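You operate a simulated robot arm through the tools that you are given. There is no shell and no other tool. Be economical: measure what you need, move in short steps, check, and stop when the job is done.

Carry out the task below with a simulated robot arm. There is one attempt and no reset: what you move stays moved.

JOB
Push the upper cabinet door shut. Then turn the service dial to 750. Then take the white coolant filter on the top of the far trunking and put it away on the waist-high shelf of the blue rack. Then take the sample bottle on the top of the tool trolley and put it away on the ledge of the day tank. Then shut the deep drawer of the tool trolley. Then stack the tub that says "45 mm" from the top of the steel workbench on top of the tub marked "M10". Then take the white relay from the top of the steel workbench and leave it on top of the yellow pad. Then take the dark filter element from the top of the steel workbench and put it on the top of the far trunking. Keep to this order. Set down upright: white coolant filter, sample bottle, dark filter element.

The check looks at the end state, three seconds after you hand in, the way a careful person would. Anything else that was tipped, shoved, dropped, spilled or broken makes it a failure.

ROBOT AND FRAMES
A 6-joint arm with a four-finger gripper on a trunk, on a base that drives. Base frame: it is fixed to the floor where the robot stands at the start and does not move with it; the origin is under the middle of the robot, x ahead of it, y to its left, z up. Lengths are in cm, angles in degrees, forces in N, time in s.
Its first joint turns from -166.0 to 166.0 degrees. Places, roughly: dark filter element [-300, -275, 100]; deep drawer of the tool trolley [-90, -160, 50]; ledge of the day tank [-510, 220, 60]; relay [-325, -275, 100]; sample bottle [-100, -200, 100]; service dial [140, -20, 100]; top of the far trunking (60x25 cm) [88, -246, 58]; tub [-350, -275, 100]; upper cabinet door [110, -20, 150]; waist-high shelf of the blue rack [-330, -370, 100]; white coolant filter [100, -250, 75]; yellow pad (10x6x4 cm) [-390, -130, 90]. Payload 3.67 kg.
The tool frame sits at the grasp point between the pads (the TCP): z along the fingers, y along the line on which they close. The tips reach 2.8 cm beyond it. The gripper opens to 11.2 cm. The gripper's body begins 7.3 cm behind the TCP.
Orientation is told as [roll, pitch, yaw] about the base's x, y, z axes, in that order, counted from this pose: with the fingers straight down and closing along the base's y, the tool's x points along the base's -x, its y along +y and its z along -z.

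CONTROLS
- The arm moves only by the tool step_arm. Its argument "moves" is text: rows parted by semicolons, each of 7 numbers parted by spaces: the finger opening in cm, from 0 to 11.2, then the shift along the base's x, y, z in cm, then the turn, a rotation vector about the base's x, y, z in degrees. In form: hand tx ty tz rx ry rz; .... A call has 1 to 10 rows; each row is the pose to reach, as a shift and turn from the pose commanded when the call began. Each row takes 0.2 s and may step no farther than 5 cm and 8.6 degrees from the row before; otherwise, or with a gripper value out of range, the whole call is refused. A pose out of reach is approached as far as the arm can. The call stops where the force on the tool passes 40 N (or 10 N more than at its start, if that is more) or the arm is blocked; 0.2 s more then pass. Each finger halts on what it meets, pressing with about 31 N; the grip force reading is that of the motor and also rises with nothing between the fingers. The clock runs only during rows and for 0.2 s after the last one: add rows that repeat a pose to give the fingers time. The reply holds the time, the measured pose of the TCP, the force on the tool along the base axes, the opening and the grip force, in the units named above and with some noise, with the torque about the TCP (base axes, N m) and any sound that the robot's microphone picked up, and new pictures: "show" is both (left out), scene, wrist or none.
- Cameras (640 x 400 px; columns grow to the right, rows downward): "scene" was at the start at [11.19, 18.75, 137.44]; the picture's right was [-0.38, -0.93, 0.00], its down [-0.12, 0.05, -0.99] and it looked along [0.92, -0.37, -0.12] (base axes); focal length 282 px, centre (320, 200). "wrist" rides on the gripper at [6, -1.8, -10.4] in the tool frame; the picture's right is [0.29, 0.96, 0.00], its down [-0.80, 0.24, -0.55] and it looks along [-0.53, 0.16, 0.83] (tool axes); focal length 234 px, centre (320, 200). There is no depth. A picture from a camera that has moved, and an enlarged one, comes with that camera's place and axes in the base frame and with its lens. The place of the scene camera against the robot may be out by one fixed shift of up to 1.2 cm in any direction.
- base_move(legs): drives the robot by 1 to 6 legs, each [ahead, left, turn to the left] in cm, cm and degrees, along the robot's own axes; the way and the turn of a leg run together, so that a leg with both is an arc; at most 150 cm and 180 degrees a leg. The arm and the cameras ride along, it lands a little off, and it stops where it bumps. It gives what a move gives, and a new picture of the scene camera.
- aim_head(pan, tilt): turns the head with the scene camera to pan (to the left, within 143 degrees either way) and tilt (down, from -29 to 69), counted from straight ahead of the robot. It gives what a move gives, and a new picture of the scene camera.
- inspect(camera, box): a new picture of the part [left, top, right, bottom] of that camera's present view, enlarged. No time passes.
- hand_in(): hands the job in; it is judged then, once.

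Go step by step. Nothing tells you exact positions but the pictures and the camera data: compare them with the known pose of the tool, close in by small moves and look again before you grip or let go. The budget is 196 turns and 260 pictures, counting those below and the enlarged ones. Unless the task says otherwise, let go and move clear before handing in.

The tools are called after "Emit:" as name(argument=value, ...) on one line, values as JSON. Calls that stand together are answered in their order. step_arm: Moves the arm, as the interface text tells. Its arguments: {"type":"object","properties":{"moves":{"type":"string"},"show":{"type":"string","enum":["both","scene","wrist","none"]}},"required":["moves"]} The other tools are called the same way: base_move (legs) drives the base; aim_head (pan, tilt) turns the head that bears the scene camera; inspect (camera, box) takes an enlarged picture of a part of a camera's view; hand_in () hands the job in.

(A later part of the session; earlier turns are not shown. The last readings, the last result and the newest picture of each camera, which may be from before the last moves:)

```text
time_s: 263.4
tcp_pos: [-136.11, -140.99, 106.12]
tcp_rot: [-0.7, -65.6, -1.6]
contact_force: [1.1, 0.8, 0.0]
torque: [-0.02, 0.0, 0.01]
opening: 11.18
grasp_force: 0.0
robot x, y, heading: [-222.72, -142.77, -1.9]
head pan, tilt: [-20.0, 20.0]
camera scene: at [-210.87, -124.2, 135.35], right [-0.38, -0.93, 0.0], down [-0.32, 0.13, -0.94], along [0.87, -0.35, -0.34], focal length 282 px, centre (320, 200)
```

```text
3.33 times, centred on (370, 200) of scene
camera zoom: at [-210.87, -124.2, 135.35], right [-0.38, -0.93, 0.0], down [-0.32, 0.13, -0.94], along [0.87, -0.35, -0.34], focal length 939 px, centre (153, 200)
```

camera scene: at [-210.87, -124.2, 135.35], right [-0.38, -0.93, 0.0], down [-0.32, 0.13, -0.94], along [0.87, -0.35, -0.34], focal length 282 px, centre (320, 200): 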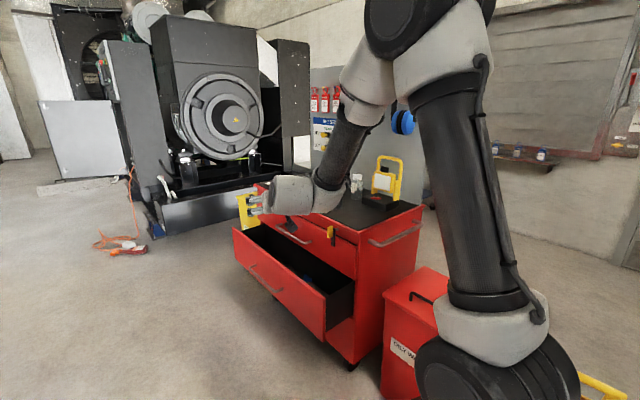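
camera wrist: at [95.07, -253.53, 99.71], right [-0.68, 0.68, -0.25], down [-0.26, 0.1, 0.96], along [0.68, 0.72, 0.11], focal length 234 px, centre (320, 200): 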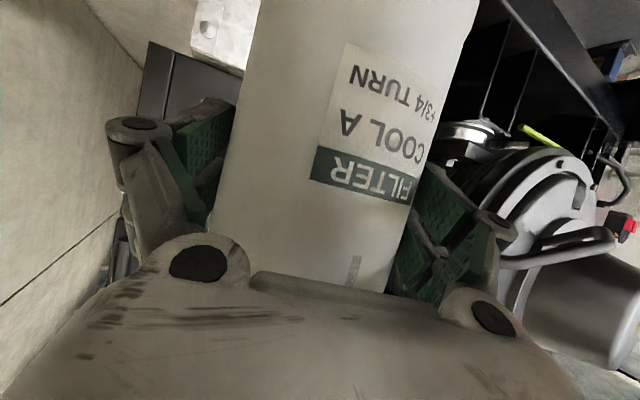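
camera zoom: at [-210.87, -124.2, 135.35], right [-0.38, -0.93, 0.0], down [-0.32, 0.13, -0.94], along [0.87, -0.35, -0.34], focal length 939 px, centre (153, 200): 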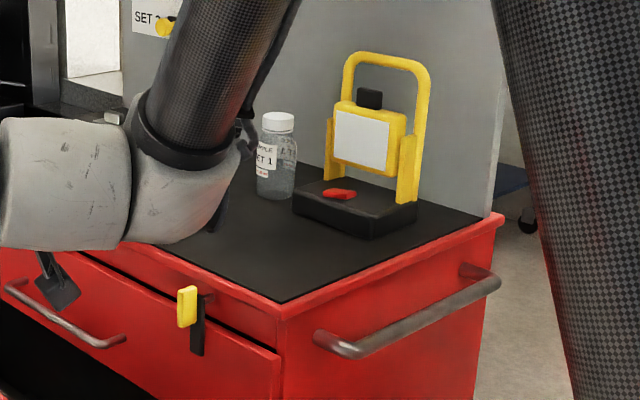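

The bottle stands at about (-94,-191) beside the lamp. Reaching it over the drawer from the front is best. I first bring the tool to vertical and raise it.

Emit:
step_arm(moves="8 -1 0 2 0.2 8 0; 8 -2 0 4 0.4 16 0; 8 -3 0 6 0.6 24 0; 8 -4 0 8 0.8 32 0; 8 -5 0 10 1 40 0; 8 -6 0 12 1.2 48 0; 8 -7 0 14 1.4 56 0; 8 -8 0 16 1.6 64 0; 8 -10 0 18 1.6 64 0", show="none")

Emit:
base_move(legs=[[0, 62, 0], [100, 0, 0], [0, 0, -71]])

Emit:
aim_head(pan=0, tilt=40)

```text
time_s: 265.4
tcp_pos: [-145.98, -140.86, 124.15]
tcp_rot: [-0.8, -1.4, -1.5]
contact_force: [0.4, 0.6, 0.7]
torque: [-0.01, -0.01, 0.02]
opening: 8.01
grasp_force: 0.1
out of reach, approached as far as the arm can: row 3
robot x, y, heading: [-222.67, -142.85, -2.0]
head pan, tilt: [-20.0, 20.0]
```

```text
time_s: 276.8
tcp_pos: [-95.77, -156.95, 124.16]
tcp_rot: [-0.9, -1.5, -73.3]
contact_force: [0.2, -0.8, -0.3]
torque: [-0.03, -0.02, 0.01]
opening: 7.99
grasp_force: 0.0
robot x, y, heading: [-121.51, -84.68, -74.0]
head pan, tilt: [-20.0, 20.0]
camera scene: at [-100.44, -88.99, 135.35], right [-1.0, 0.07, 0.0], down [0.02, 0.34, -0.94], along [-0.06, -0.94, -0.34], focal length 282 px, centre (320, 200)
```

scene: 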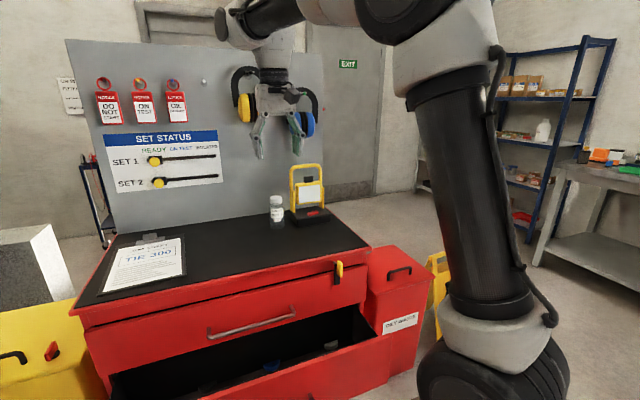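

```text
time_s: 277.6
tcp_pos: [-95.8, -156.92, 124.22]
tcp_rot: [-0.9, -1.6, -73.4]
contact_force: [-1.3, 0.5, 0.1]
torque: [0.03, -0.04, 0.03]
opening: 8.0
grasp_force: 0.1
robot x, y, heading: [-122.01, -84.52, -73.9]
head pan, tilt: [0.0, 40.0]
camera scene: at [-97.45, -87.87, 132.22], right [-0.96, -0.28, 0.0], down [-0.18, 0.62, -0.77], along [0.21, -0.74, -0.64], focal length 282 px, centre (320, 200)
```

scene: 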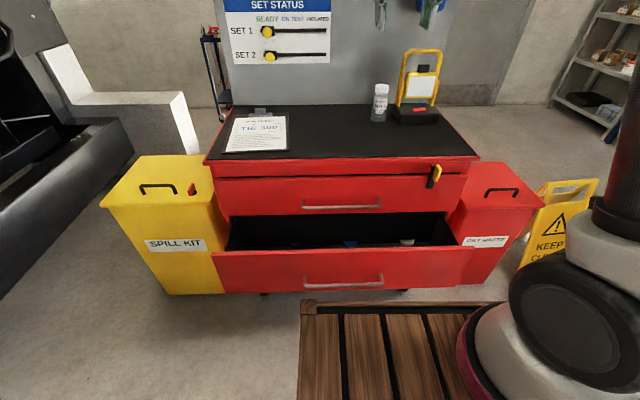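

The drawer front is about 26 cm ahead of my deck and the bottle 113 cm straight ahead. I advance 20 cm.

Emit:
base_move(legs=[[20, 0, 0]])

Emit:
inspect(camera="scene", box=[320, 40, 480, 140])

```text
time_s: 279.2
tcp_pos: [-90.04, -176.02, 124.08]
tcp_rot: [-0.9, -1.5, -73.1]
contact_force: [-0.3, -0.6, -0.4]
torque: [-0.02, -0.02, -0.01]
opening: 8.04
grasp_force: 0.0
robot x, y, heading: [-116.33, -103.79, -73.7]
head pan, tilt: [0.0, 40.0]
camera scene: at [-91.87, -106.97, 132.21], right [-0.96, -0.28, 0.0], down [-0.18, 0.62, -0.77], along [0.21, -0.74, -0.64], focal length 282 px, centre (320, 200)
```

scene: 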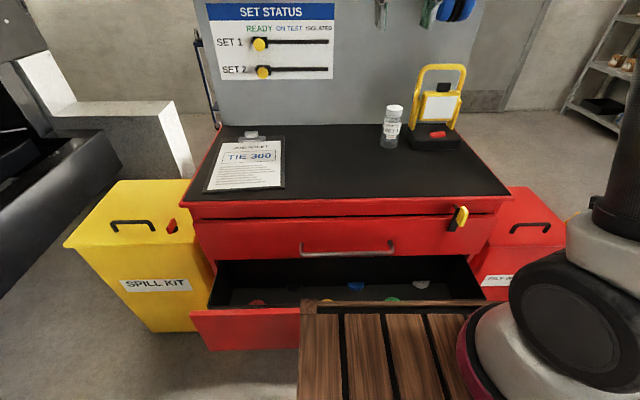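

```text
4.00 times, centred on (400, 90) of scene
camera zoom: at [-91.87, -106.97, 132.21], right [-0.96, -0.28, 0.0], down [-0.18, 0.62, -0.77], along [0.21, -0.74, -0.64], focal length 1127 px, centre (0, 640)
```

zoom: 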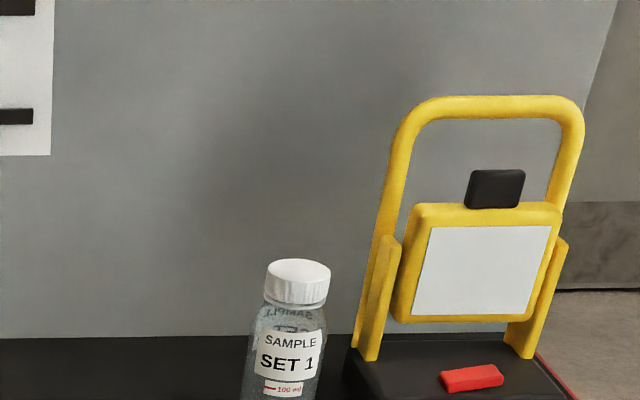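

The bottle centre is at about (-90.9,-193), with its top at z≈99.5. I rotate the gripper so its fingers avoid the lamp and come above the bottle.

Emit:
step_arm(moves="8 0 -3.4 -1 0 0 -7.2; 8 0 -6.8 -3 0 0 -14.4; 8 -0.5 -10.2 -5 0 0 -21.6; 8 -0.9 -13.6 -7 0 0 -28.8; 8 -0.9 -17 -9 0 0 -36; 8 -0.9 -17 -12 0 0 -36; 8 -0.9 -17 -12 0 0 -36")

```text
time_s: 280.8
tcp_pos: [-90.74, -192.98, 112.26]
tcp_rot: [-0.8, -1.5, -109.2]
contact_force: [-0.1, 0.3, 0.2]
torque: [-0.03, 0.02, -0.01]
opening: 7.99
grasp_force: 0.1
robot x, y, heading: [-115.69, -103.51, -73.8]
head pan, tilt: [0.0, 40.0]
camera scene: at [-91.87, -106.97, 132.21], right [-0.96, -0.28, 0.0], down [-0.18, 0.62, -0.77], along [0.21, -0.74, -0.64], focal length 282 px, centre (320, 200)
camera wrist: at [-90.52, -186.56, 122.47], right [1.0, -0.04, -0.02], down [-0.02, -0.82, 0.57], along [-0.04, -0.57, -0.82], focal length 234 px, centre (320, 200)
```

scene: 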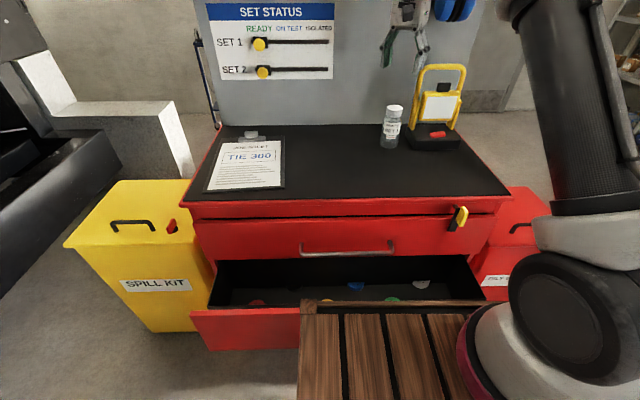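
wrist: 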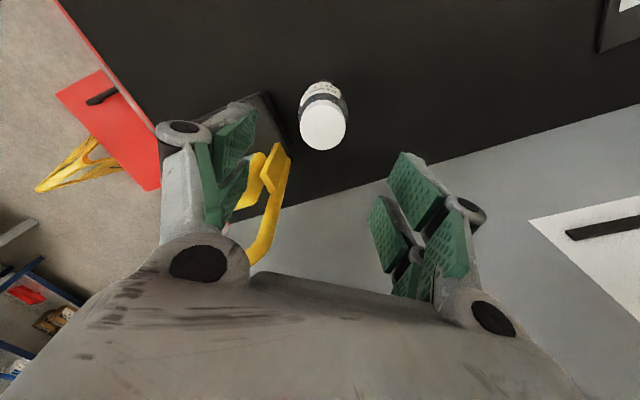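

Cap centre confirmed at (-91,-193.7). I rotate a little more for clearance from the lamp leg and descend.

Emit:
step_arm(moves="7.8 -0.2 -0.6 -2 0 0 -6; 7.8 -0.2 -0.6 -4 0 0 -12; 7.8 -0.2 -0.6 -7 0 0 -12; 7.8 -0.2 -0.6 -10 0 0 -12; 7.8 -0.2 -0.6 -12 0 0 -12")

Emit:
inspect(camera="scene", box=[320, 40, 480, 160])

```text
time_s: 282.0
tcp_pos: [-91.15, -193.5, 100.28]
tcp_rot: [-1.0, -1.5, -121.2]
contact_force: [-0.3, -0.2, -0.1]
torque: [-0.02, 0.0, 0.02]
opening: 7.79
grasp_force: 0.1
robot x, y, heading: [-116.07, -103.82, -74.0]
head pan, tilt: [0.0, 40.0]
camera scene: at [-91.87, -106.96, 132.21], right [-0.96, -0.28, 0.0], down [-0.18, 0.62, -0.77], along [0.21, -0.74, -0.64], focal length 282 px, centre (320, 200)
camera wrist: at [-89.56, -187.31, 110.51], right [0.97, -0.25, -0.02], down [-0.19, -0.8, 0.57], along [-0.16, -0.55, -0.82], focal length 234 px, centre (320, 200)
```

scene: 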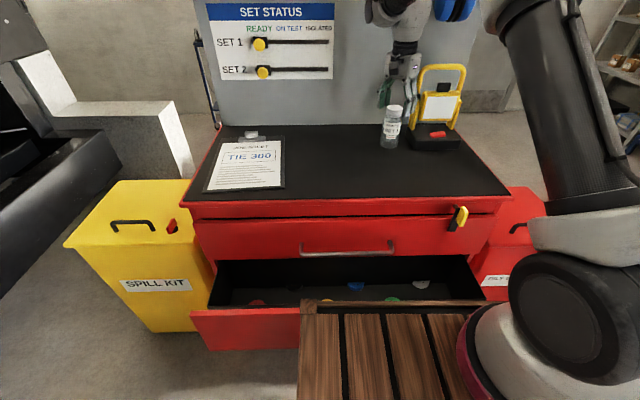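
wrist: 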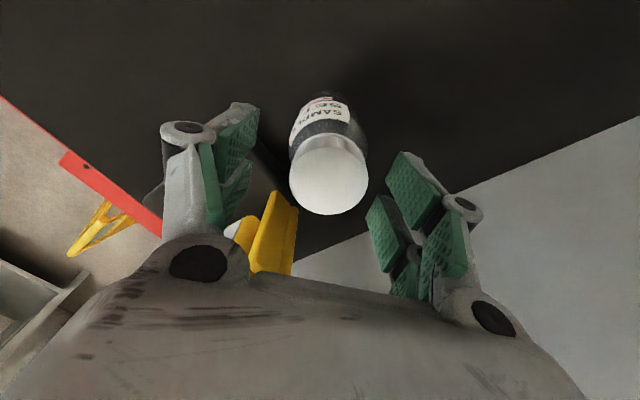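

```text
3.33 times, centred on (400, 100) of scene
camera zoom: at [-91.87, -106.96, 132.21], right [-0.96, -0.28, 0.0], down [-0.18, 0.62, -0.77], along [0.21, -0.74, -0.64], focal length 939 px, centre (53, 533)
```

zoom: 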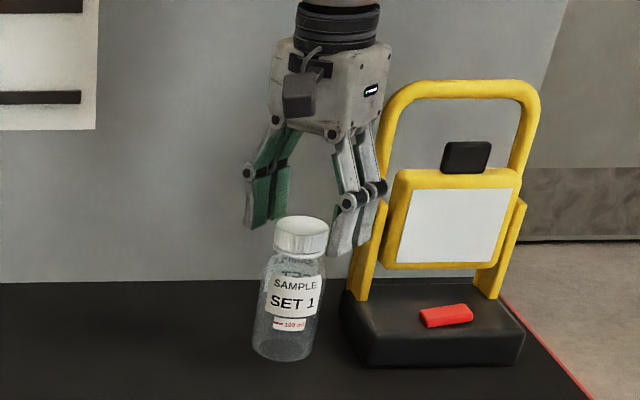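

Emit:
step_arm(moves="7.8 0 0 -2 0 0 0; 7.8 0 0 -4 0 0 0; 7.8 0 0 -5.5 0 0 0; 6.5 0 0 -5.5 0 0 0; 5 0 0 -5.5 0 0 0; 4 0 0 -5.5 0 0 0; 4 0 0 -5.5 0 0 0", show="wrist")

Emit:
inspect(camera="scene", box=[320, 40, 480, 160])

```text
time_s: 283.6
tcp_pos: [-91.09, -193.56, 94.59]
tcp_rot: [-0.9, -1.5, -121.2]
contact_force: [-0.1, -0.9, -0.1]
torque: [0.0, -0.04, 0.01]
opening: 5.72
grasp_force: 30.8
robot x, y, heading: [-116.09, -103.72, -73.8]
head pan, tilt: [0.0, 40.0]
camera wrist: at [-89.46, -187.36, 105.01], right [0.97, -0.25, -0.02], down [-0.19, -0.8, 0.57], along [-0.16, -0.55, -0.82], focal length 234 px, centre (320, 200)
```

wrist: 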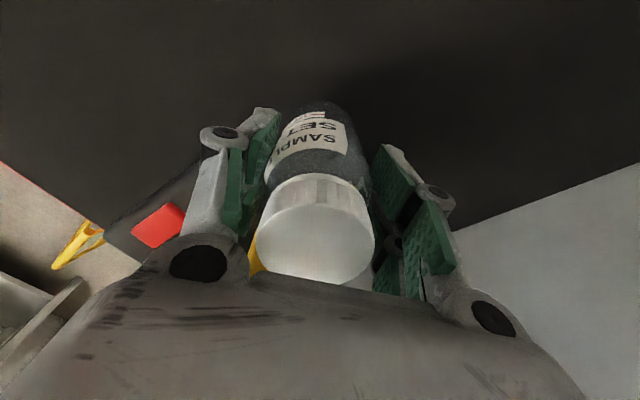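

```text
3.33 times, centred on (400, 100) of scene
camera zoom: at [-91.87, -106.97, 132.21], right [-0.96, -0.28, 0.0], down [-0.18, 0.62, -0.77], along [0.21, -0.74, -0.64], focal length 939 px, centre (53, 533)
```

zoom: 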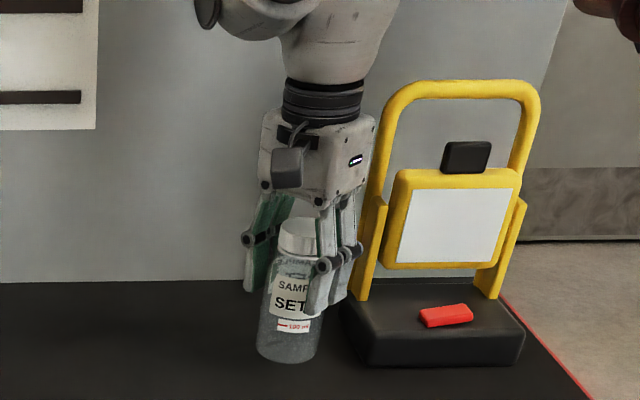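

The bottle is gripped (5.7 cm). I lift it straight up and clear of the trolley.

Emit:
step_arm(moves="4 0 0 2 0 0 0; 4 0 0 5 0 0 0; 4 0 0 9 0 0 0; 4 0 0 13 0 0 0; 4 0 0 17 0 0 0; 4 -1 4 20 0 0 0; 4 -2 8 23 0 0 0; 4 -3 12 25 0 0 0; 4 -3 16 25 0 0 0; 4 -3 19 25 0 0 0")

```text
refused: row 6 steps farther than a row can; nothing moved
```

Emit:
step_arm(moves="4 0 0 2 0 0 0; 4 0 0 5 0 0 0; 4 0 0 9 0 0 0; 4 0 0 13 0 0 0; 4 0 0 17 0 0 0; 4 -0.5 3 20 0 0 0; 4 -1 6 23 0 0 0; 4 -1.5 10 25 0 0 0; 4 -2 14 25 0 0 0; 4 -2 18 25 0 0 0")

```text
time_s: 285.8
tcp_pos: [-92.94, -175.48, 119.73]
tcp_rot: [-1.0, -1.5, -121.1]
contact_force: [1.0, -1.1, -1.0]
torque: [0.1, 0.04, 0.01]
opening: 5.75
grasp_force: 30.8
robot x, y, heading: [-115.94, -103.37, -73.7]
head pan, tilt: [0.0, 40.0]
camera scene: at [-91.85, -107.03, 132.21], right [-0.96, -0.28, 0.0], down [-0.18, 0.62, -0.77], along [0.21, -0.73, -0.64], focal length 282 px, centre (320, 200)
camera wrist: at [-91.38, -169.26, 129.88], right [0.97, -0.25, -0.02], down [-0.19, -0.8, 0.57], along [-0.16, -0.55, -0.82], focal length 234 px, centre (320, 200)
```

scene: 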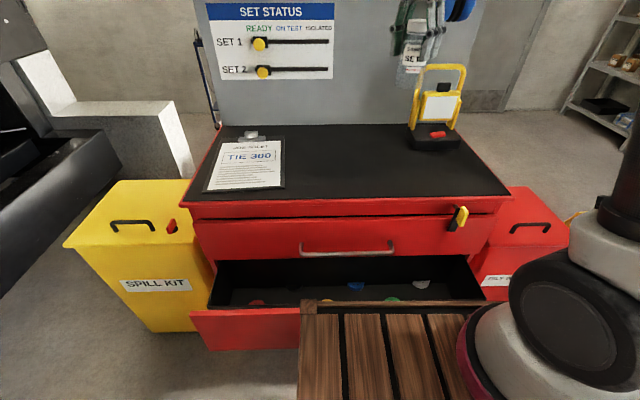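
wrist: 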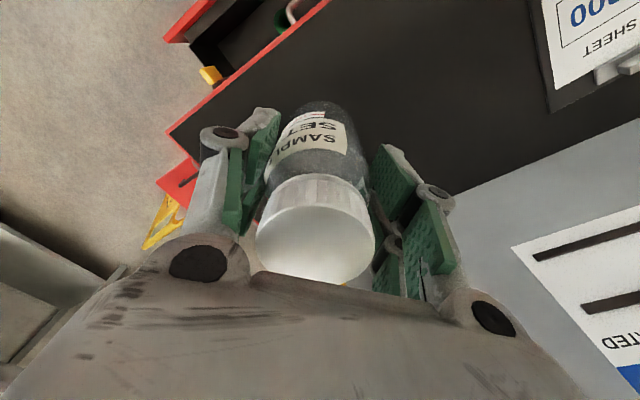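

The bottle is held well. I back off and drive toward the day tank.

Emit:
base_move(legs=[[-60, 0, 0], [0, 0, -142], [140, 0, 0], [90, 0, 0]])

Emit:
aim_head(pan=0, tilt=20)

```text
time_s: 306.0
tcp_pos: [-374.29, 138.84, 119.73]
tcp_rot: [-0.9, -1.5, 95.2]
contact_force: [0.2, 0.3, -1.6]
torque: [0.04, 0.0, 0.0]
opening: 5.69
grasp_force: 30.8
robot x, y, heading: [-313.3, 94.7, 142.8]
head pan, tilt: [0.0, 40.0]
camera scene: at [-333.86, 84.89, 132.21], right [0.61, 0.79, 0.0], down [0.51, -0.39, -0.77], along [-0.61, 0.46, -0.64], focal length 282 px, centre (320, 200)
```

scene: 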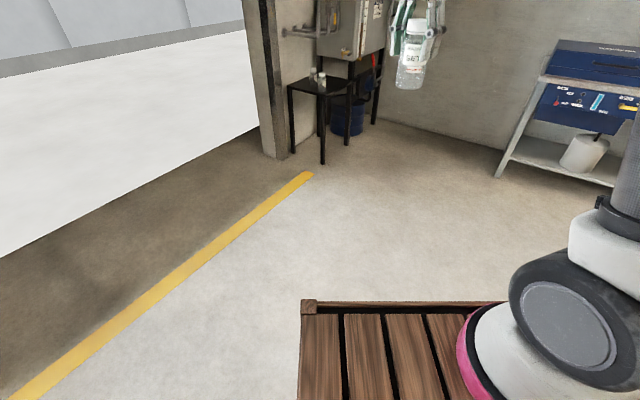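

```text
time_s: 306.8
tcp_pos: [-374.35, 139.01, 119.65]
tcp_rot: [-0.9, -1.5, 95.2]
contact_force: [0.3, 0.2, 0.0]
torque: [0.01, 0.0, -0.01]
opening: 5.72
grasp_force: 31.9
robot x, y, heading: [-312.8, 94.67, 142.6]
head pan, tilt: [0.0, 20.0]
camera scene: at [-334.51, 85.38, 135.34], right [0.61, 0.79, 0.0], down [0.27, -0.21, -0.94], along [-0.75, 0.57, -0.34], focal length 282 px, centre (320, 200)
```

scene: 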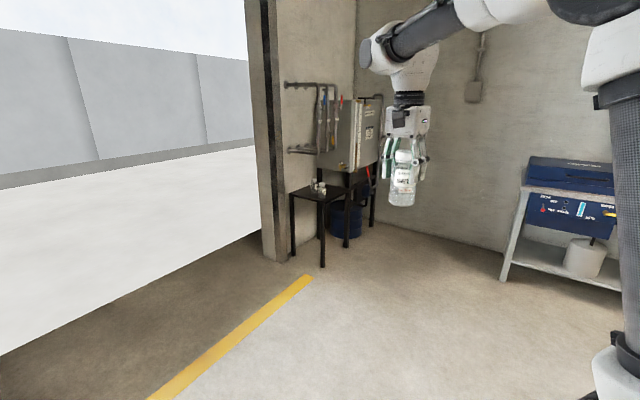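

Emit:
inspect(camera="scene", box=[270, 120, 410, 270])

```text
2.67 times, centred on (340, 195) of scene
camera zoom: at [-334.51, 85.38, 135.34], right [0.61, 0.79, 0.0], down [0.27, -0.21, -0.94], along [-0.75, 0.57, -0.34], focal length 752 px, centre (267, 213)
```

zoom: 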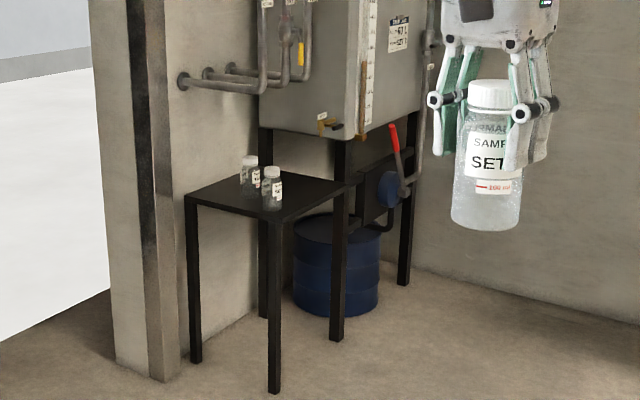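

The ledge is the small black table in front of the tank at z≈60, with two sample bottles on it. There is free space near (-510,231). I drive up to about 85 cm from that spot.

Emit:
base_move(legs=[[100, 5, 0], [50, 3, 2]])

Emit:
aim_head(pan=0, tilt=35)

```text
time_s: 314.2
tcp_pos: [-496.36, 215.08, 119.53]
tcp_rot: [-1.4, -1.3, 97.9]
contact_force: [7.5, 1.5, 0.7]
torque: [-0.17, 0.96, -0.2]
opening: 5.67
grasp_force: 30.9
robot x, y, heading: [-433.72, 173.7, 145.7]
head pan, tilt: [0.0, 20.0]
stopped in leg 2: the force on the tool passed its limit at 84 N (the readings are from after the stop); the commanded pose is now the measured one
camera scene: at [-454.28, 163.41, 135.36], right [0.56, 0.83, 0.0], down [0.28, -0.19, -0.94], along [-0.78, 0.53, -0.34], focal length 282 px, centre (320, 200)
```

scene: 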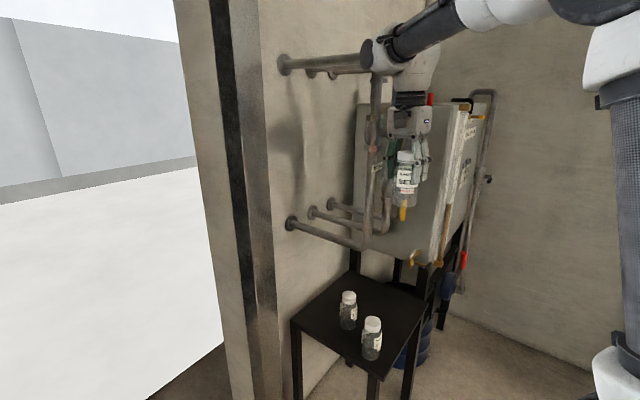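

```text
time_s: 314.9
tcp_pos: [-496.43, 214.87, 119.74]
tcp_rot: [-1.4, -1.3, 97.9]
contact_force: [10.4, 4.1, 1.4]
torque: [-0.41, 1.3, -0.31]
opening: 5.7
grasp_force: 30.7
robot x, y, heading: [-433.52, 174.46, 145.6]
head pan, tilt: [0.0, 35.0]
camera scene: at [-453.85, 163.15, 132.98], right [0.56, 0.83, 0.0], down [0.47, -0.32, -0.82], along [-0.68, 0.46, -0.57], focal length 282 px, centre (320, 200)
```

scene: 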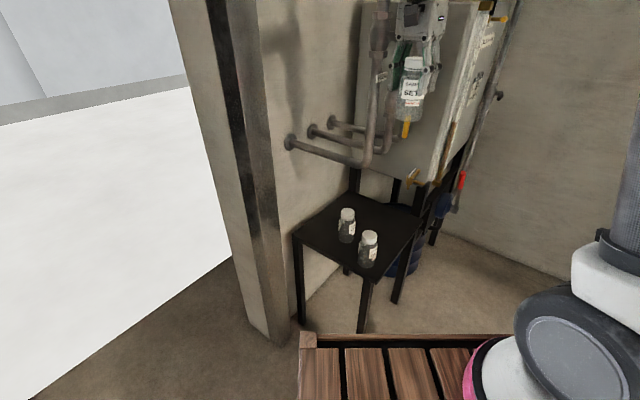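

My tool bumped the tank's pipework, so I back away at once and look at it.

Emit:
base_move(legs=[[-25, 0, 0]])

Emit:
inspect(camera="scene", box=[240, 0, 480, 260])

Emit:
step_arm(moves="4 0 0 0 0 0 0", show="wrist")

```text
time_s: 316.8
tcp_pos: [-475.88, 200.79, 119.61]
tcp_rot: [-1.5, -1.2, 98.0]
contact_force: [0.1, 0.8, 0.5]
torque: [0.02, 0.0, 0.01]
opening: 5.71
grasp_force: 30.9
robot x, y, heading: [-412.75, 159.91, 145.6]
head pan, tilt: [0.0, 35.0]
camera scene: at [-433.24, 149.03, 132.97], right [0.56, 0.83, 0.0], down [0.47, -0.32, -0.82], along [-0.68, 0.46, -0.57], focal length 282 px, centre (320, 200)
```

scene: 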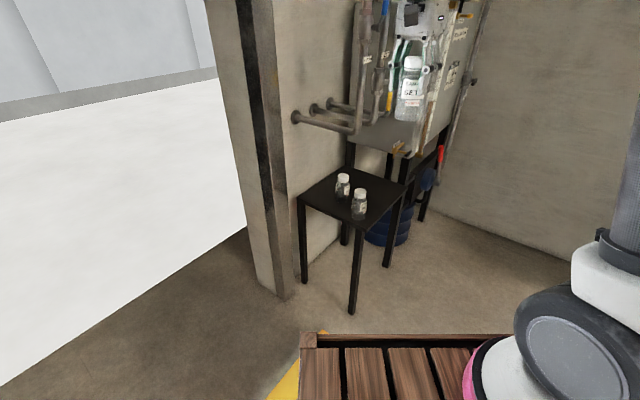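

```text
1.54 times, centred on (360, 130) of scene
camera zoom: at [-433.24, 149.03, 132.97], right [0.56, 0.83, 0.0], down [0.47, -0.32, -0.82], along [-0.68, 0.46, -0.57], focal length 434 px, centre (258, 308)
```

zoom: 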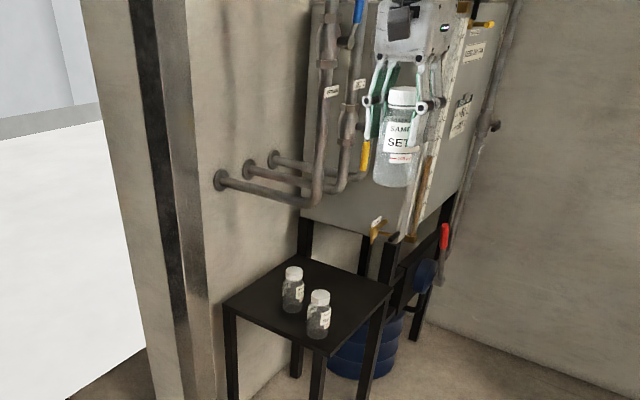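

```text
time_s: 317.2
tcp_pos: [-475.85, 200.84, 119.61]
tcp_rot: [-1.4, -1.2, 97.9]
contact_force: [-0.6, 0.2, -0.1]
torque: [0.04, 0.02, 0.01]
opening: 5.69
grasp_force: 31.1
robot x, y, heading: [-412.73, 160.06, 145.8]
head pan, tilt: [0.0, 35.0]
camera wrist: at [-473.72, 194.87, 129.93], right [-0.91, -0.42, -0.03], down [-0.36, 0.74, 0.57], along [-0.21, 0.53, -0.82], focal length 234 px, centre (320, 200)
```

wrist: 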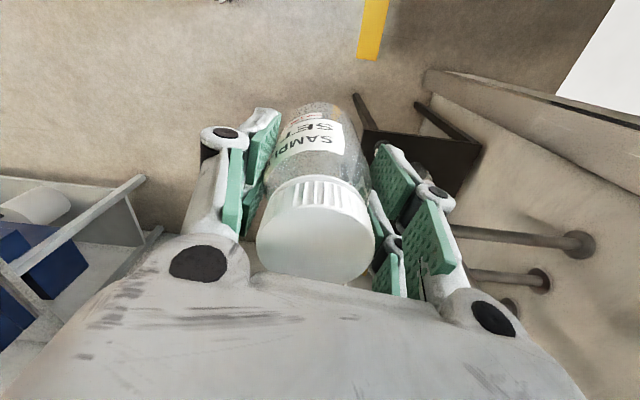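

The pipes hang in front of the tank at x≈-504, y 214–227, above z≈94. The right part of the ledge near (-508,238) is free from above if I come from the east side. I reposition the base there.

Emit:
base_move(legs=[[-35, 0, 0], [0, 0, 47], [0, -93, 0]])

Emit:
aim_head(pan=0, tilt=20)

```text
time_s: 326.1
tcp_pos: [-477.18, 215.0, 119.64]
tcp_rot: [-1.5, -1.3, 144.2]
contact_force: [0.1, -0.1, -0.8]
torque: [-0.02, -0.04, -0.02]
opening: 5.7
grasp_force: 31.2
robot x, y, heading: [-403.98, 232.18, -168.0]
head pan, tilt: [0.0, 35.0]
camera scene: at [-409.58, 209.64, 132.97], right [-0.21, 0.98, 0.0], down [0.56, 0.12, -0.82], along [-0.8, -0.17, -0.57], focal length 282 px, centre (320, 200)
```

scene: 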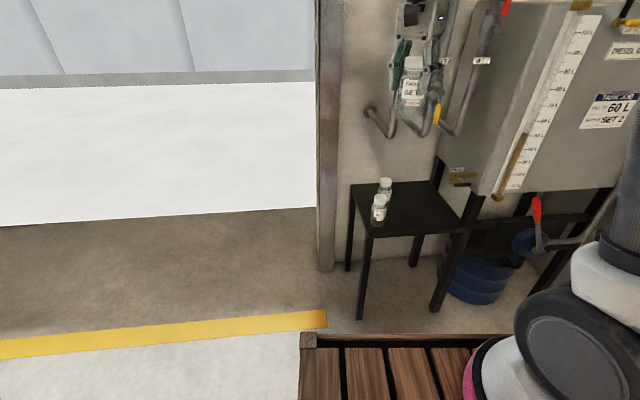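

```text
time_s: 326.8
tcp_pos: [-477.21, 214.94, 119.48]
tcp_rot: [-1.5, -1.3, 144.2]
contact_force: [0.2, 0.2, -0.1]
torque: [-0.01, -0.02, 0.01]
opening: 5.7
grasp_force: 31.2
robot x, y, heading: [-404.18, 232.51, -168.0]
head pan, tilt: [0.0, 20.0]
camera scene: at [-410.08, 209.53, 135.34], right [-0.21, 0.98, 0.0], down [0.34, 0.07, -0.94], along [-0.92, -0.19, -0.34], focal length 282 px, centre (320, 200)
```

scene: 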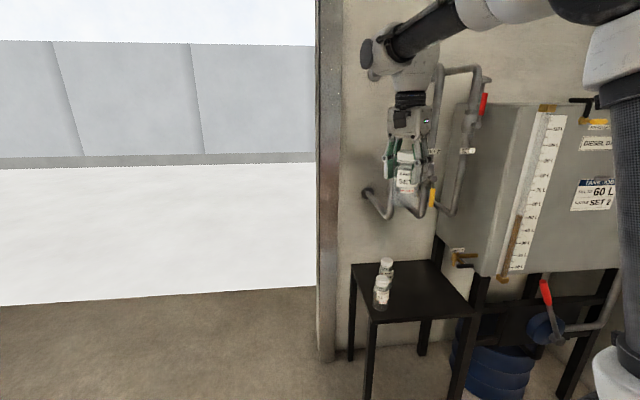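

Emit:
inspect(camera="scene", box=[340, 140, 500, 340])

```text
2.00 times, centred on (420, 240) of scene
camera zoom: at [-410.08, 209.53, 135.34], right [-0.21, 0.98, 0.0], down [0.34, 0.07, -0.94], along [-0.92, -0.19, -0.34], focal length 564 px, centre (120, 120)
```

zoom: 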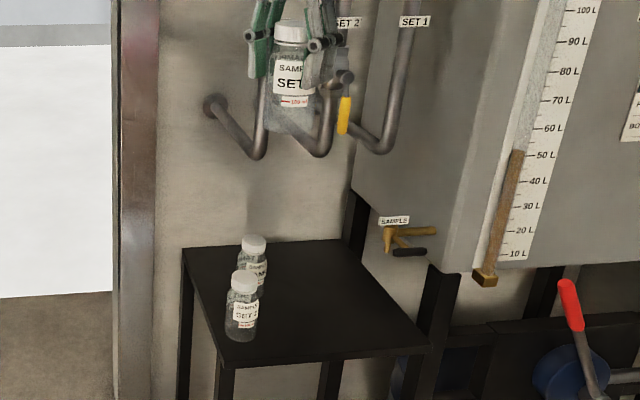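

The pipe elbows sit about 10 cm behind the ledge's front edge at z≥93. So I'll set the bottle about 5 cm in from the edge with the tool leaning slightly outward. First I turn the gripper parallel to the edge and lower it in free space.

Emit:
step_arm(moves="4 1 1.3 -3 0 0 6; 4 2 2.6 -6 0 0 12; 4 3 4 -10 0 0 18; 4 4.5 5 -14 0 0 24; 4 6 6.5 -18 0 0 30; 4 7.5 8 -22 0 0 36; 4 9 9.5 -26 0 0 42; 4 10 11 -30 0 0 48; 4 11 13 -33 0 0 48; 4 11 13 -33 0 0 48", show="none")

Emit:
base_move(legs=[[17, 0, 0]])

```text
time_s: 329.0
tcp_pos: [-466.11, 227.91, 86.65]
tcp_rot: [-1.5, -1.3, -167.8]
contact_force: [0.1, -0.2, 0.5]
torque: [0.01, -0.02, 0.02]
opening: 5.69
grasp_force: 29.9
robot x, y, heading: [-404.19, 231.97, -167.9]
head pan, tilt: [0.0, 20.0]
```

```text
time_s: 330.5
tcp_pos: [-482.91, 224.23, 86.67]
tcp_rot: [-1.4, -1.3, -167.8]
contact_force: [0.9, 0.1, -1.1]
torque: [0.05, -0.02, -0.02]
opening: 5.71
grasp_force: 30.8
robot x, y, heading: [-420.61, 228.97, -167.9]
head pan, tilt: [0.0, 20.0]
camera scene: at [-426.82, 205.99, 135.35], right [-0.21, 0.98, 0.0], down [0.33, 0.07, -0.94], along [-0.92, -0.19, -0.34], focal length 282 px, centre (320, 200)
```

scene: 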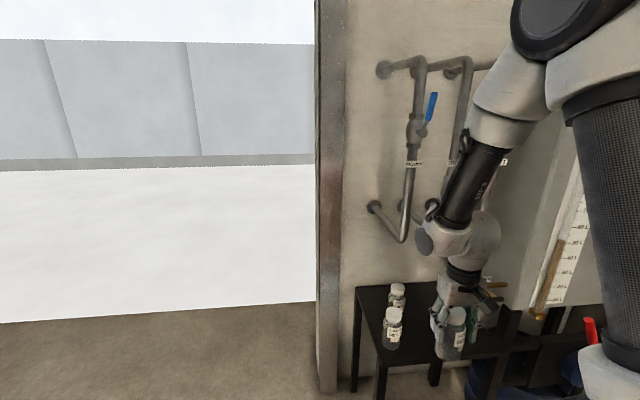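

Now I lean the tool 14° outward and approach over the ledge edge.

Emit:
step_arm(moves="4 -1 0.5 -2 -1.5 6.9 0; 4 -3 1 -4 -2.9 13.7 0; 4 -6 2 -6 -2.9 13.7 0; 4 -9 3 -8 -2.9 13.7 0; 4 -12 3.7 -10 -2.9 13.7 0; 4 -14 4 -12 -2.9 13.7 0; 4 -14 4 -12 -2.9 13.7 0")

Emit:
inspect(camera="scene", box=[340, 180, 500, 380])

```text
time_s: 332.1
tcp_pos: [-497.01, 228.5, 74.63]
tcp_rot: [-1.0, -15.6, -167.8]
contact_force: [-0.9, -0.3, -0.5]
torque: [0.0, -0.01, 0.02]
opening: 5.68
grasp_force: 30.6
out of reach, approached as far as the arm can: row 1, 2, 3, 4, 5
robot x, y, heading: [-420.65, 228.64, -167.9]
head pan, tilt: [0.0, 20.0]
camera scene: at [-426.83, 205.99, 135.35], right [-0.21, 0.98, 0.0], down [0.33, 0.07, -0.94], along [-0.92, -0.19, -0.34], focal length 282 px, centre (320, 200)
camera wrist: at [-489.14, 231.9, 83.05], right [0.47, -0.88, -0.09], down [-0.55, -0.37, 0.74], along [-0.69, -0.3, -0.66], focal length 234 px, centre (320, 200)
```

scene: 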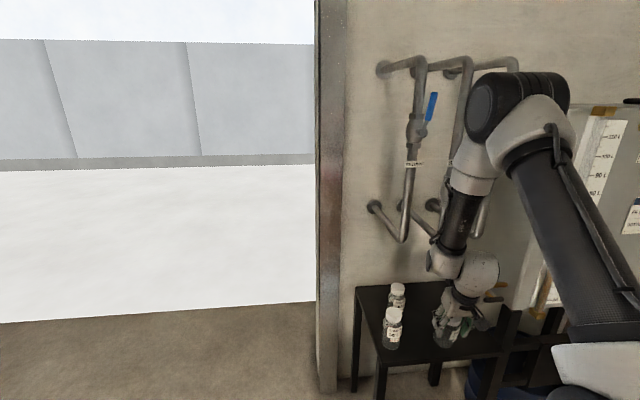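
wrist: 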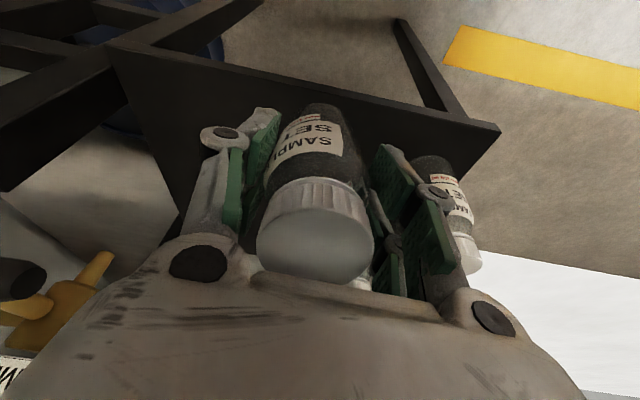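

```text
2.00 times, centred on (420, 280) of scene
camera zoom: at [-426.83, 205.99, 135.35], right [-0.21, 0.98, 0.0], down [0.33, 0.07, -0.94], along [-0.92, -0.19, -0.34], focal length 564 px, centre (120, 40)
```

zoom: 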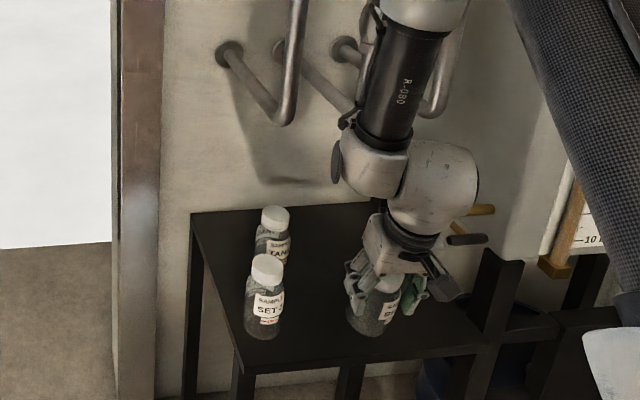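

The bottle is over the ledge edge, but the forearm is steep close to the pipes. I back the base 12 cm so that the arm comes in more slanted.

Emit:
base_move(legs=[[-12, 0, 0]])

Emit:
step_arm(moves="4 -3 -0.8 0 0 0 0; 4 -6 -1.5 0 0 0 0; 4 -9 -2.2 0 0 0 0; 4 -12 -2.6 0 0 0 0; 4 -14.5 -2.8 -1 0 0 0; 4 -16.5 -2.8 -2 0 0 0; 4 -16.5 -2.8 -2 0 0 0", show="both")

Emit:
inspect(camera="scene", box=[340, 160, 500, 360])

```text
time_s: 333.4
tcp_pos: [-485.08, 230.99, 74.6]
tcp_rot: [-0.9, -15.5, -167.8]
contact_force: [-1.1, 1.4, 0.1]
torque: [0.01, -0.03, 0.01]
opening: 5.69
grasp_force: 30.8
robot x, y, heading: [-408.74, 231.23, -168.0]
head pan, tilt: [0.0, 20.0]
camera scene: at [-415.01, 208.49, 135.35], right [-0.21, 0.98, 0.0], down [0.33, 0.07, -0.94], along [-0.92, -0.19, -0.34], focal length 282 px, centre (320, 200)
```

scene: 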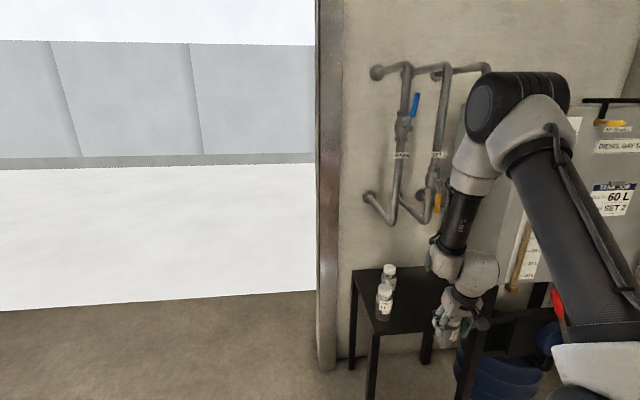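

```text
time_s: 334.9
tcp_pos: [-501.56, 228.35, 72.75]
tcp_rot: [-1.0, -15.4, -167.9]
contact_force: [0.0, -0.2, -0.5]
torque: [-0.01, 0.02, 0.01]
opening: 5.66
grasp_force: 31.1
out of reach, approached as far as the arm can: row 1
robot x, y, heading: [-408.59, 230.91, -168.2]
head pan, tilt: [0.0, 20.0]
camera scene: at [-415.01, 208.49, 135.35], right [-0.21, 0.98, 0.0], down [0.33, 0.07, -0.94], along [-0.92, -0.19, -0.34], focal length 282 px, centre (320, 200)
camera wrist: at [-493.85, 231.71, 81.13], right [0.47, -0.88, -0.09], down [-0.55, -0.37, 0.74], along [-0.69, -0.3, -0.66], focal length 234 px, centre (320, 200)
```

scene: 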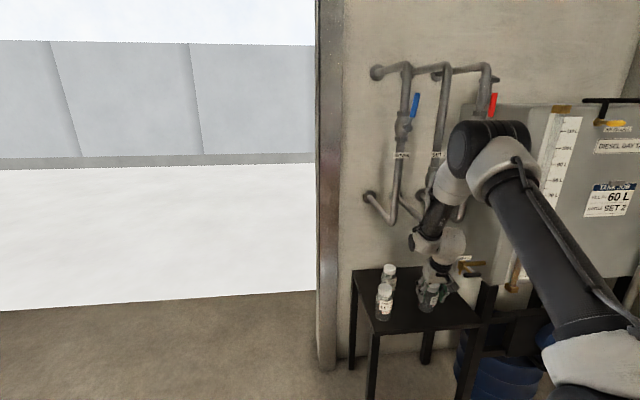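
wrist: 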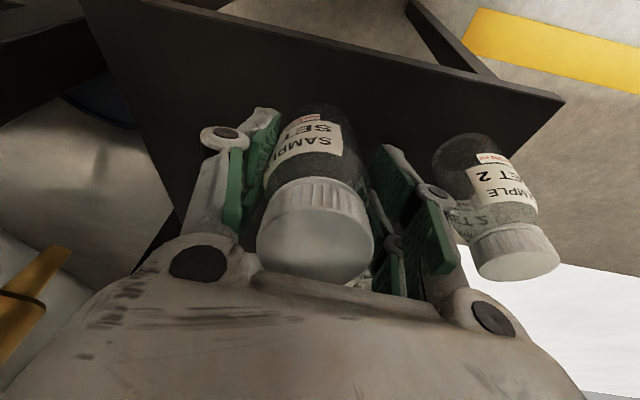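

```text
2.00 times, centred on (420, 260) of scene
camera zoom: at [-415.01, 208.49, 135.35], right [-0.21, 0.98, 0.0], down [0.33, 0.07, -0.94], along [-0.92, -0.19, -0.34], focal length 564 px, centre (120, 80)
```

zoom: 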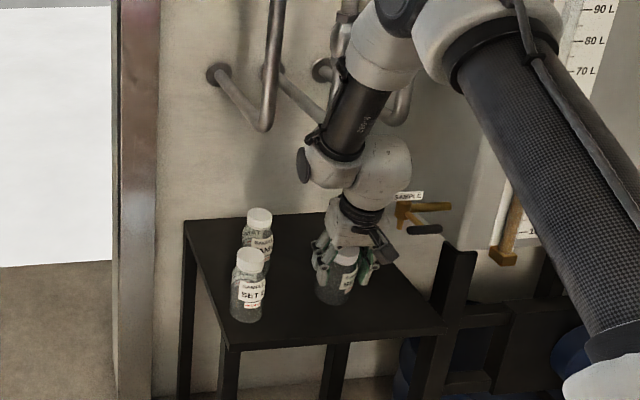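

The edge is confirmed at x≈-500. I move 1.5 cm further in and lower to contact.

Emit:
step_arm(moves="4 -0.8 -0.2 -1 0 0 0; 4 -1.6 -0.4 -2 0 0 0; 4 -1.6 -0.4 -3 0 0 0; 4 -1.6 -0.4 -3.5 0 0 0; 4 -1.6 -0.4 -4 0 0 0", show="none")

Emit:
inspect(camera="scene", box=[350, 220, 490, 340])

```text
time_s: 336.1
tcp_pos: [-503.32, 227.91, 68.77]
tcp_rot: [-0.8, -15.8, -167.8]
contact_force: [4.9, -0.1, 16.5]
torque: [-0.02, -0.35, -0.01]
opening: 5.69
grasp_force: 31.3
robot x, y, heading: [-408.75, 230.88, -168.3]
head pan, tilt: [0.0, 20.0]
```

```text
3.33 times, centred on (420, 280) of scene
camera zoom: at [-414.93, 208.49, 135.36], right [-0.21, 0.98, 0.0], down [0.33, 0.07, -0.94], along [-0.92, -0.19, -0.34], focal length 939 px, centre (-13, -67)
```

zoom: 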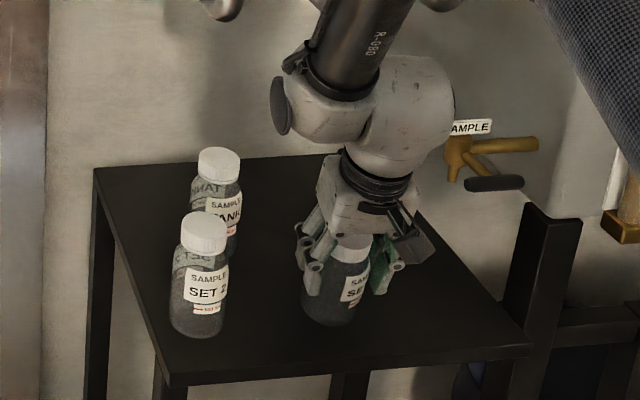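

Contact made. I reduce the lean step by step while watching the pipe contact force.

Emit:
step_arm(moves="4 0 0 0.5 0 0 0; 4 -0.5 -0.1 0.5 0.8 -3.9 0; 4 -1 -0.25 0.5 1.7 -7.8 0; 4 -1.3 -0.3 0.4 2.3 -10.8 0; 4 -1.3 -0.3 0 2.3 -10.8 0", show="none")

Emit:
inspect(camera="scene", box=[350, 220, 490, 340])

```text
time_s: 337.4
tcp_pos: [-504.41, 227.41, 68.65]
tcp_rot: [-0.9, -4.6, -167.8]
contact_force: [2.4, 1.0, 16.4]
torque: [0.06, -0.45, 0.02]
opening: 5.69
grasp_force: 30.5
robot x, y, heading: [-409.01, 230.8, -168.2]
head pan, tilt: [0.0, 20.0]
```

```text
3.33 times, centred on (420, 280) of scene
camera zoom: at [-414.94, 208.5, 135.36], right [-0.21, 0.98, 0.0], down [0.33, 0.07, -0.94], along [-0.92, -0.19, -0.34], focal length 939 px, centre (-13, -67)
```

zoom: 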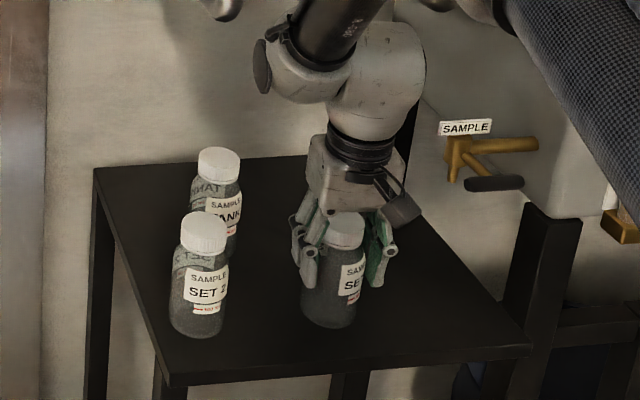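

The bottle is nearly vertical on the ledge with no pipe contact. I release it and withdraw outward.

Emit:
step_arm(moves="4 0 0 0.3 0 0 0; 5.8 0 0 0.3 0 0 0; 6.5 0 0 0.3 0 0 0; 8 0 0 0.3 0 0 0; 8.5 0 0 0.3 0 0 0", show="none")

Emit:
step_arm(moves="8.5 1 0.2 0.5 0 0 0; 8.5 3 0.6 1 0 0 0; 8.5 6 1.2 1 0 0 0; 8.5 10 2 2 0 0 0; 8.5 14 3 5 0 0 0; 8.5 18 4 8 0 0 0", show="none")

Emit:
inspect(camera="scene", box=[350, 220, 490, 340])

```text
time_s: 338.6
tcp_pos: [-504.55, 227.52, 68.88]
tcp_rot: [-0.9, -4.6, -167.8]
contact_force: [0.2, -1.3, -0.5]
torque: [-0.01, -0.03, 0.02]
opening: 8.5
grasp_force: 0.0
robot x, y, heading: [-408.86, 231.25, -168.1]
head pan, tilt: [0.0, 20.0]
```

```text
refused: row 5 steps farther than a row can; nothing moved
```

```text
3.33 times, centred on (420, 280) of scene
camera zoom: at [-415.02, 208.49, 135.35], right [-0.21, 0.98, 0.0], down [0.33, 0.07, -0.94], along [-0.92, -0.19, -0.34], focal length 939 px, centre (-13, -67)
```

zoom: 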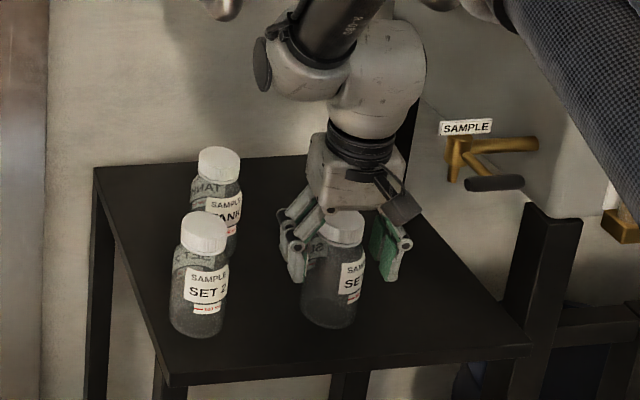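

Emit:
step_arm(moves="8.5 1 0.2 0.3 0 0 0; 8.5 3 0.6 0.5 0 0 0; 8.5 6 1.2 0.5 0 0 0; 8.5 9 2 1 0 0 0; 8.5 12 3 2 0 0 0; 8.5 15 4 4 0 0 0; 8.5 18 4 7 0 0 0; 8.5 20 4 11 0 0 0; 8.5 22 4 15 0 0 0; 8.5 24 4 19 0 0 0", show="scene")

Emit:
inspect(camera="scene", box=[350, 220, 490, 340])

```text
time_s: 340.8
tcp_pos: [-480.22, 231.57, 87.8]
tcp_rot: [-0.8, -4.4, -167.8]
contact_force: [0.4, -0.1, 1.6]
torque: [-0.01, -0.02, -0.02]
opening: 8.49
grasp_force: 0.0
robot x, y, heading: [-408.96, 231.25, -168.4]
head pan, tilt: [0.0, 20.0]
camera scene: at [-415.06, 208.49, 135.35], right [-0.21, 0.98, 0.0], down [0.34, 0.07, -0.94], along [-0.92, -0.19, -0.34], focal length 282 px, centre (320, 200)
```

scene: 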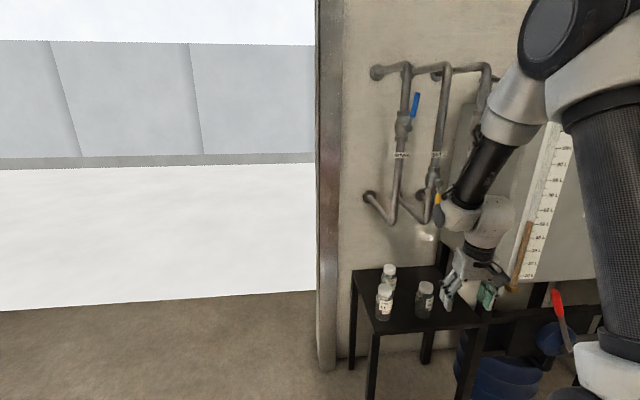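

```text
3.33 times, centred on (420, 280) of scene
camera zoom: at [-415.06, 208.49, 135.35], right [-0.21, 0.98, 0.0], down [0.34, 0.07, -0.94], along [-0.92, -0.19, -0.34], focal length 939 px, centre (-13, -67)
```

zoom: 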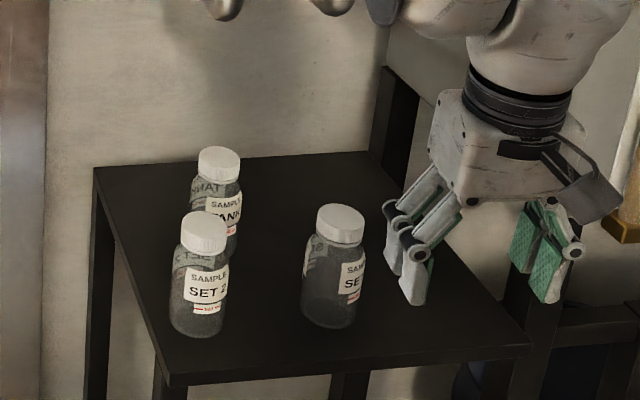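

The sample bottle stands on the ledge. Now I drive to the tool trolley, to a position squarely in front of the open deep drawer.

Emit:
base_move(legs=[[-45, 0, 0], [0, 0, 94], [120, 55, 0], [120, 55, 0], [112, 50, 0]])

Emit:
aim_head(pan=0, tilt=40)

```text
time_s: 365.7
tcp_pos: [-109.25, -122.67, 87.85]
tcp_rot: [-0.9, -4.5, -74.1]
contact_force: [0.4, -0.7, 0.1]
torque: [-0.04, 0.01, -0.02]
opening: 8.49
grasp_force: 0.1
robot x, y, heading: [-113.04, -51.56, -74.3]
head pan, tilt: [0.0, 20.0]
camera scene: at [-89.02, -55.85, 135.35], right [-0.96, -0.27, 0.0], down [-0.09, 0.33, -0.94], along [0.25, -0.9, -0.34], focal length 282 px, centre (320, 200)
```

scene: 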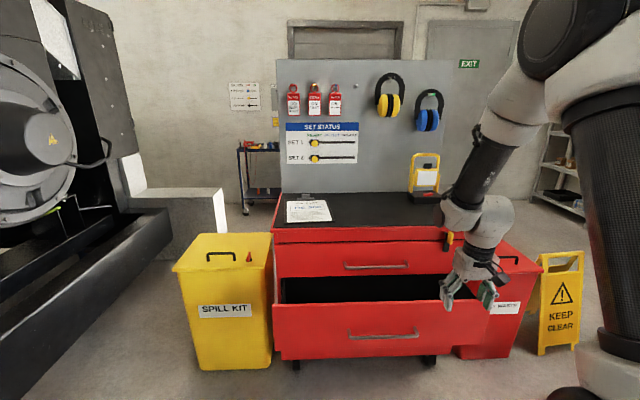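

```text
time_s: 366.5
tcp_pos: [-109.31, -122.64, 87.75]
tcp_rot: [-0.9, -4.5, -74.1]
contact_force: [0.3, 0.7, -0.2]
torque: [-0.01, 0.02, 0.03]
opening: 8.52
grasp_force: 0.2
robot x, y, heading: [-113.46, -51.68, -74.4]
head pan, tilt: [0.0, 40.0]
camera scene: at [-89.24, -55.07, 132.22], right [-0.96, -0.27, 0.0], down [-0.17, 0.62, -0.77], along [0.21, -0.74, -0.64], focal length 282 px, centre (320, 200)
```

scene: 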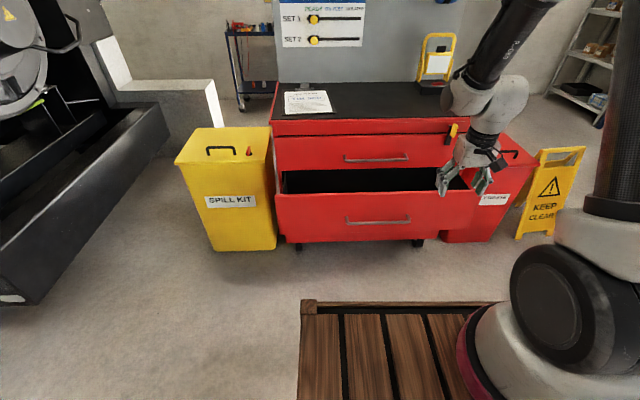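

The drawer is centred ahead at 94 cm, with its face top at z≈65 and its handle at z≈52. I close the fingers, tilt the tool forward and set it in line with the drawer centre.

Emit:
step_arm(moves="0 1.8 0.5 -3 -5.4 -1.5 0; 0 3.6 1 -6 -10.8 -3 0; 0 5.4 1.5 -9 -16.2 -4.5 0; 0 7.2 2 -12 -21.6 -6 0; 0 9 2.5 -15 -27 -7.5 0; 0 10.8 3 -18 -32.4 -9 0; 0 12.6 3.5 -21 -37.8 -10.5 0; 0 14.4 4 -24 -43.2 -12 0; 0 14.4 4 -24.5 -43.2 -12 0", show="scene")

```text
time_s: 368.5
tcp_pos: [-94.84, -118.47, 63.36]
tcp_rot: [-1.3, -49.4, -73.9]
contact_force: [-0.1, 0.0, -0.6]
torque: [-0.03, -0.02, 0.01]
opening: 0.0
grasp_force: 30.8
out of reach, approached as far as the arm can: row 2
robot x, y, heading: [-113.48, -51.39, -74.2]
head pan, tilt: [0.0, 40.0]
camera scene: at [-89.24, -55.06, 132.21], right [-0.96, -0.27, 0.0], down [-0.17, 0.62, -0.77], along [0.21, -0.74, -0.64], focal length 282 px, centre (320, 200)
```

scene: 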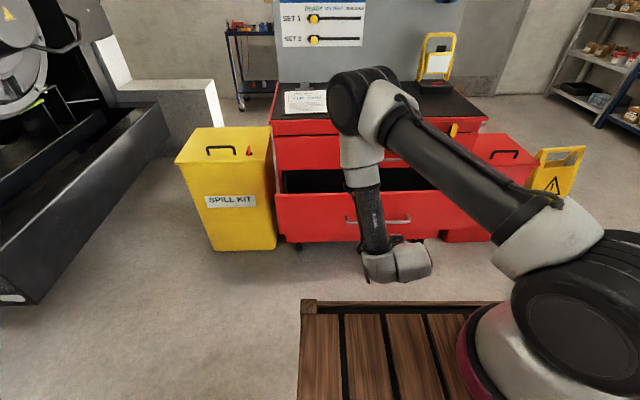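

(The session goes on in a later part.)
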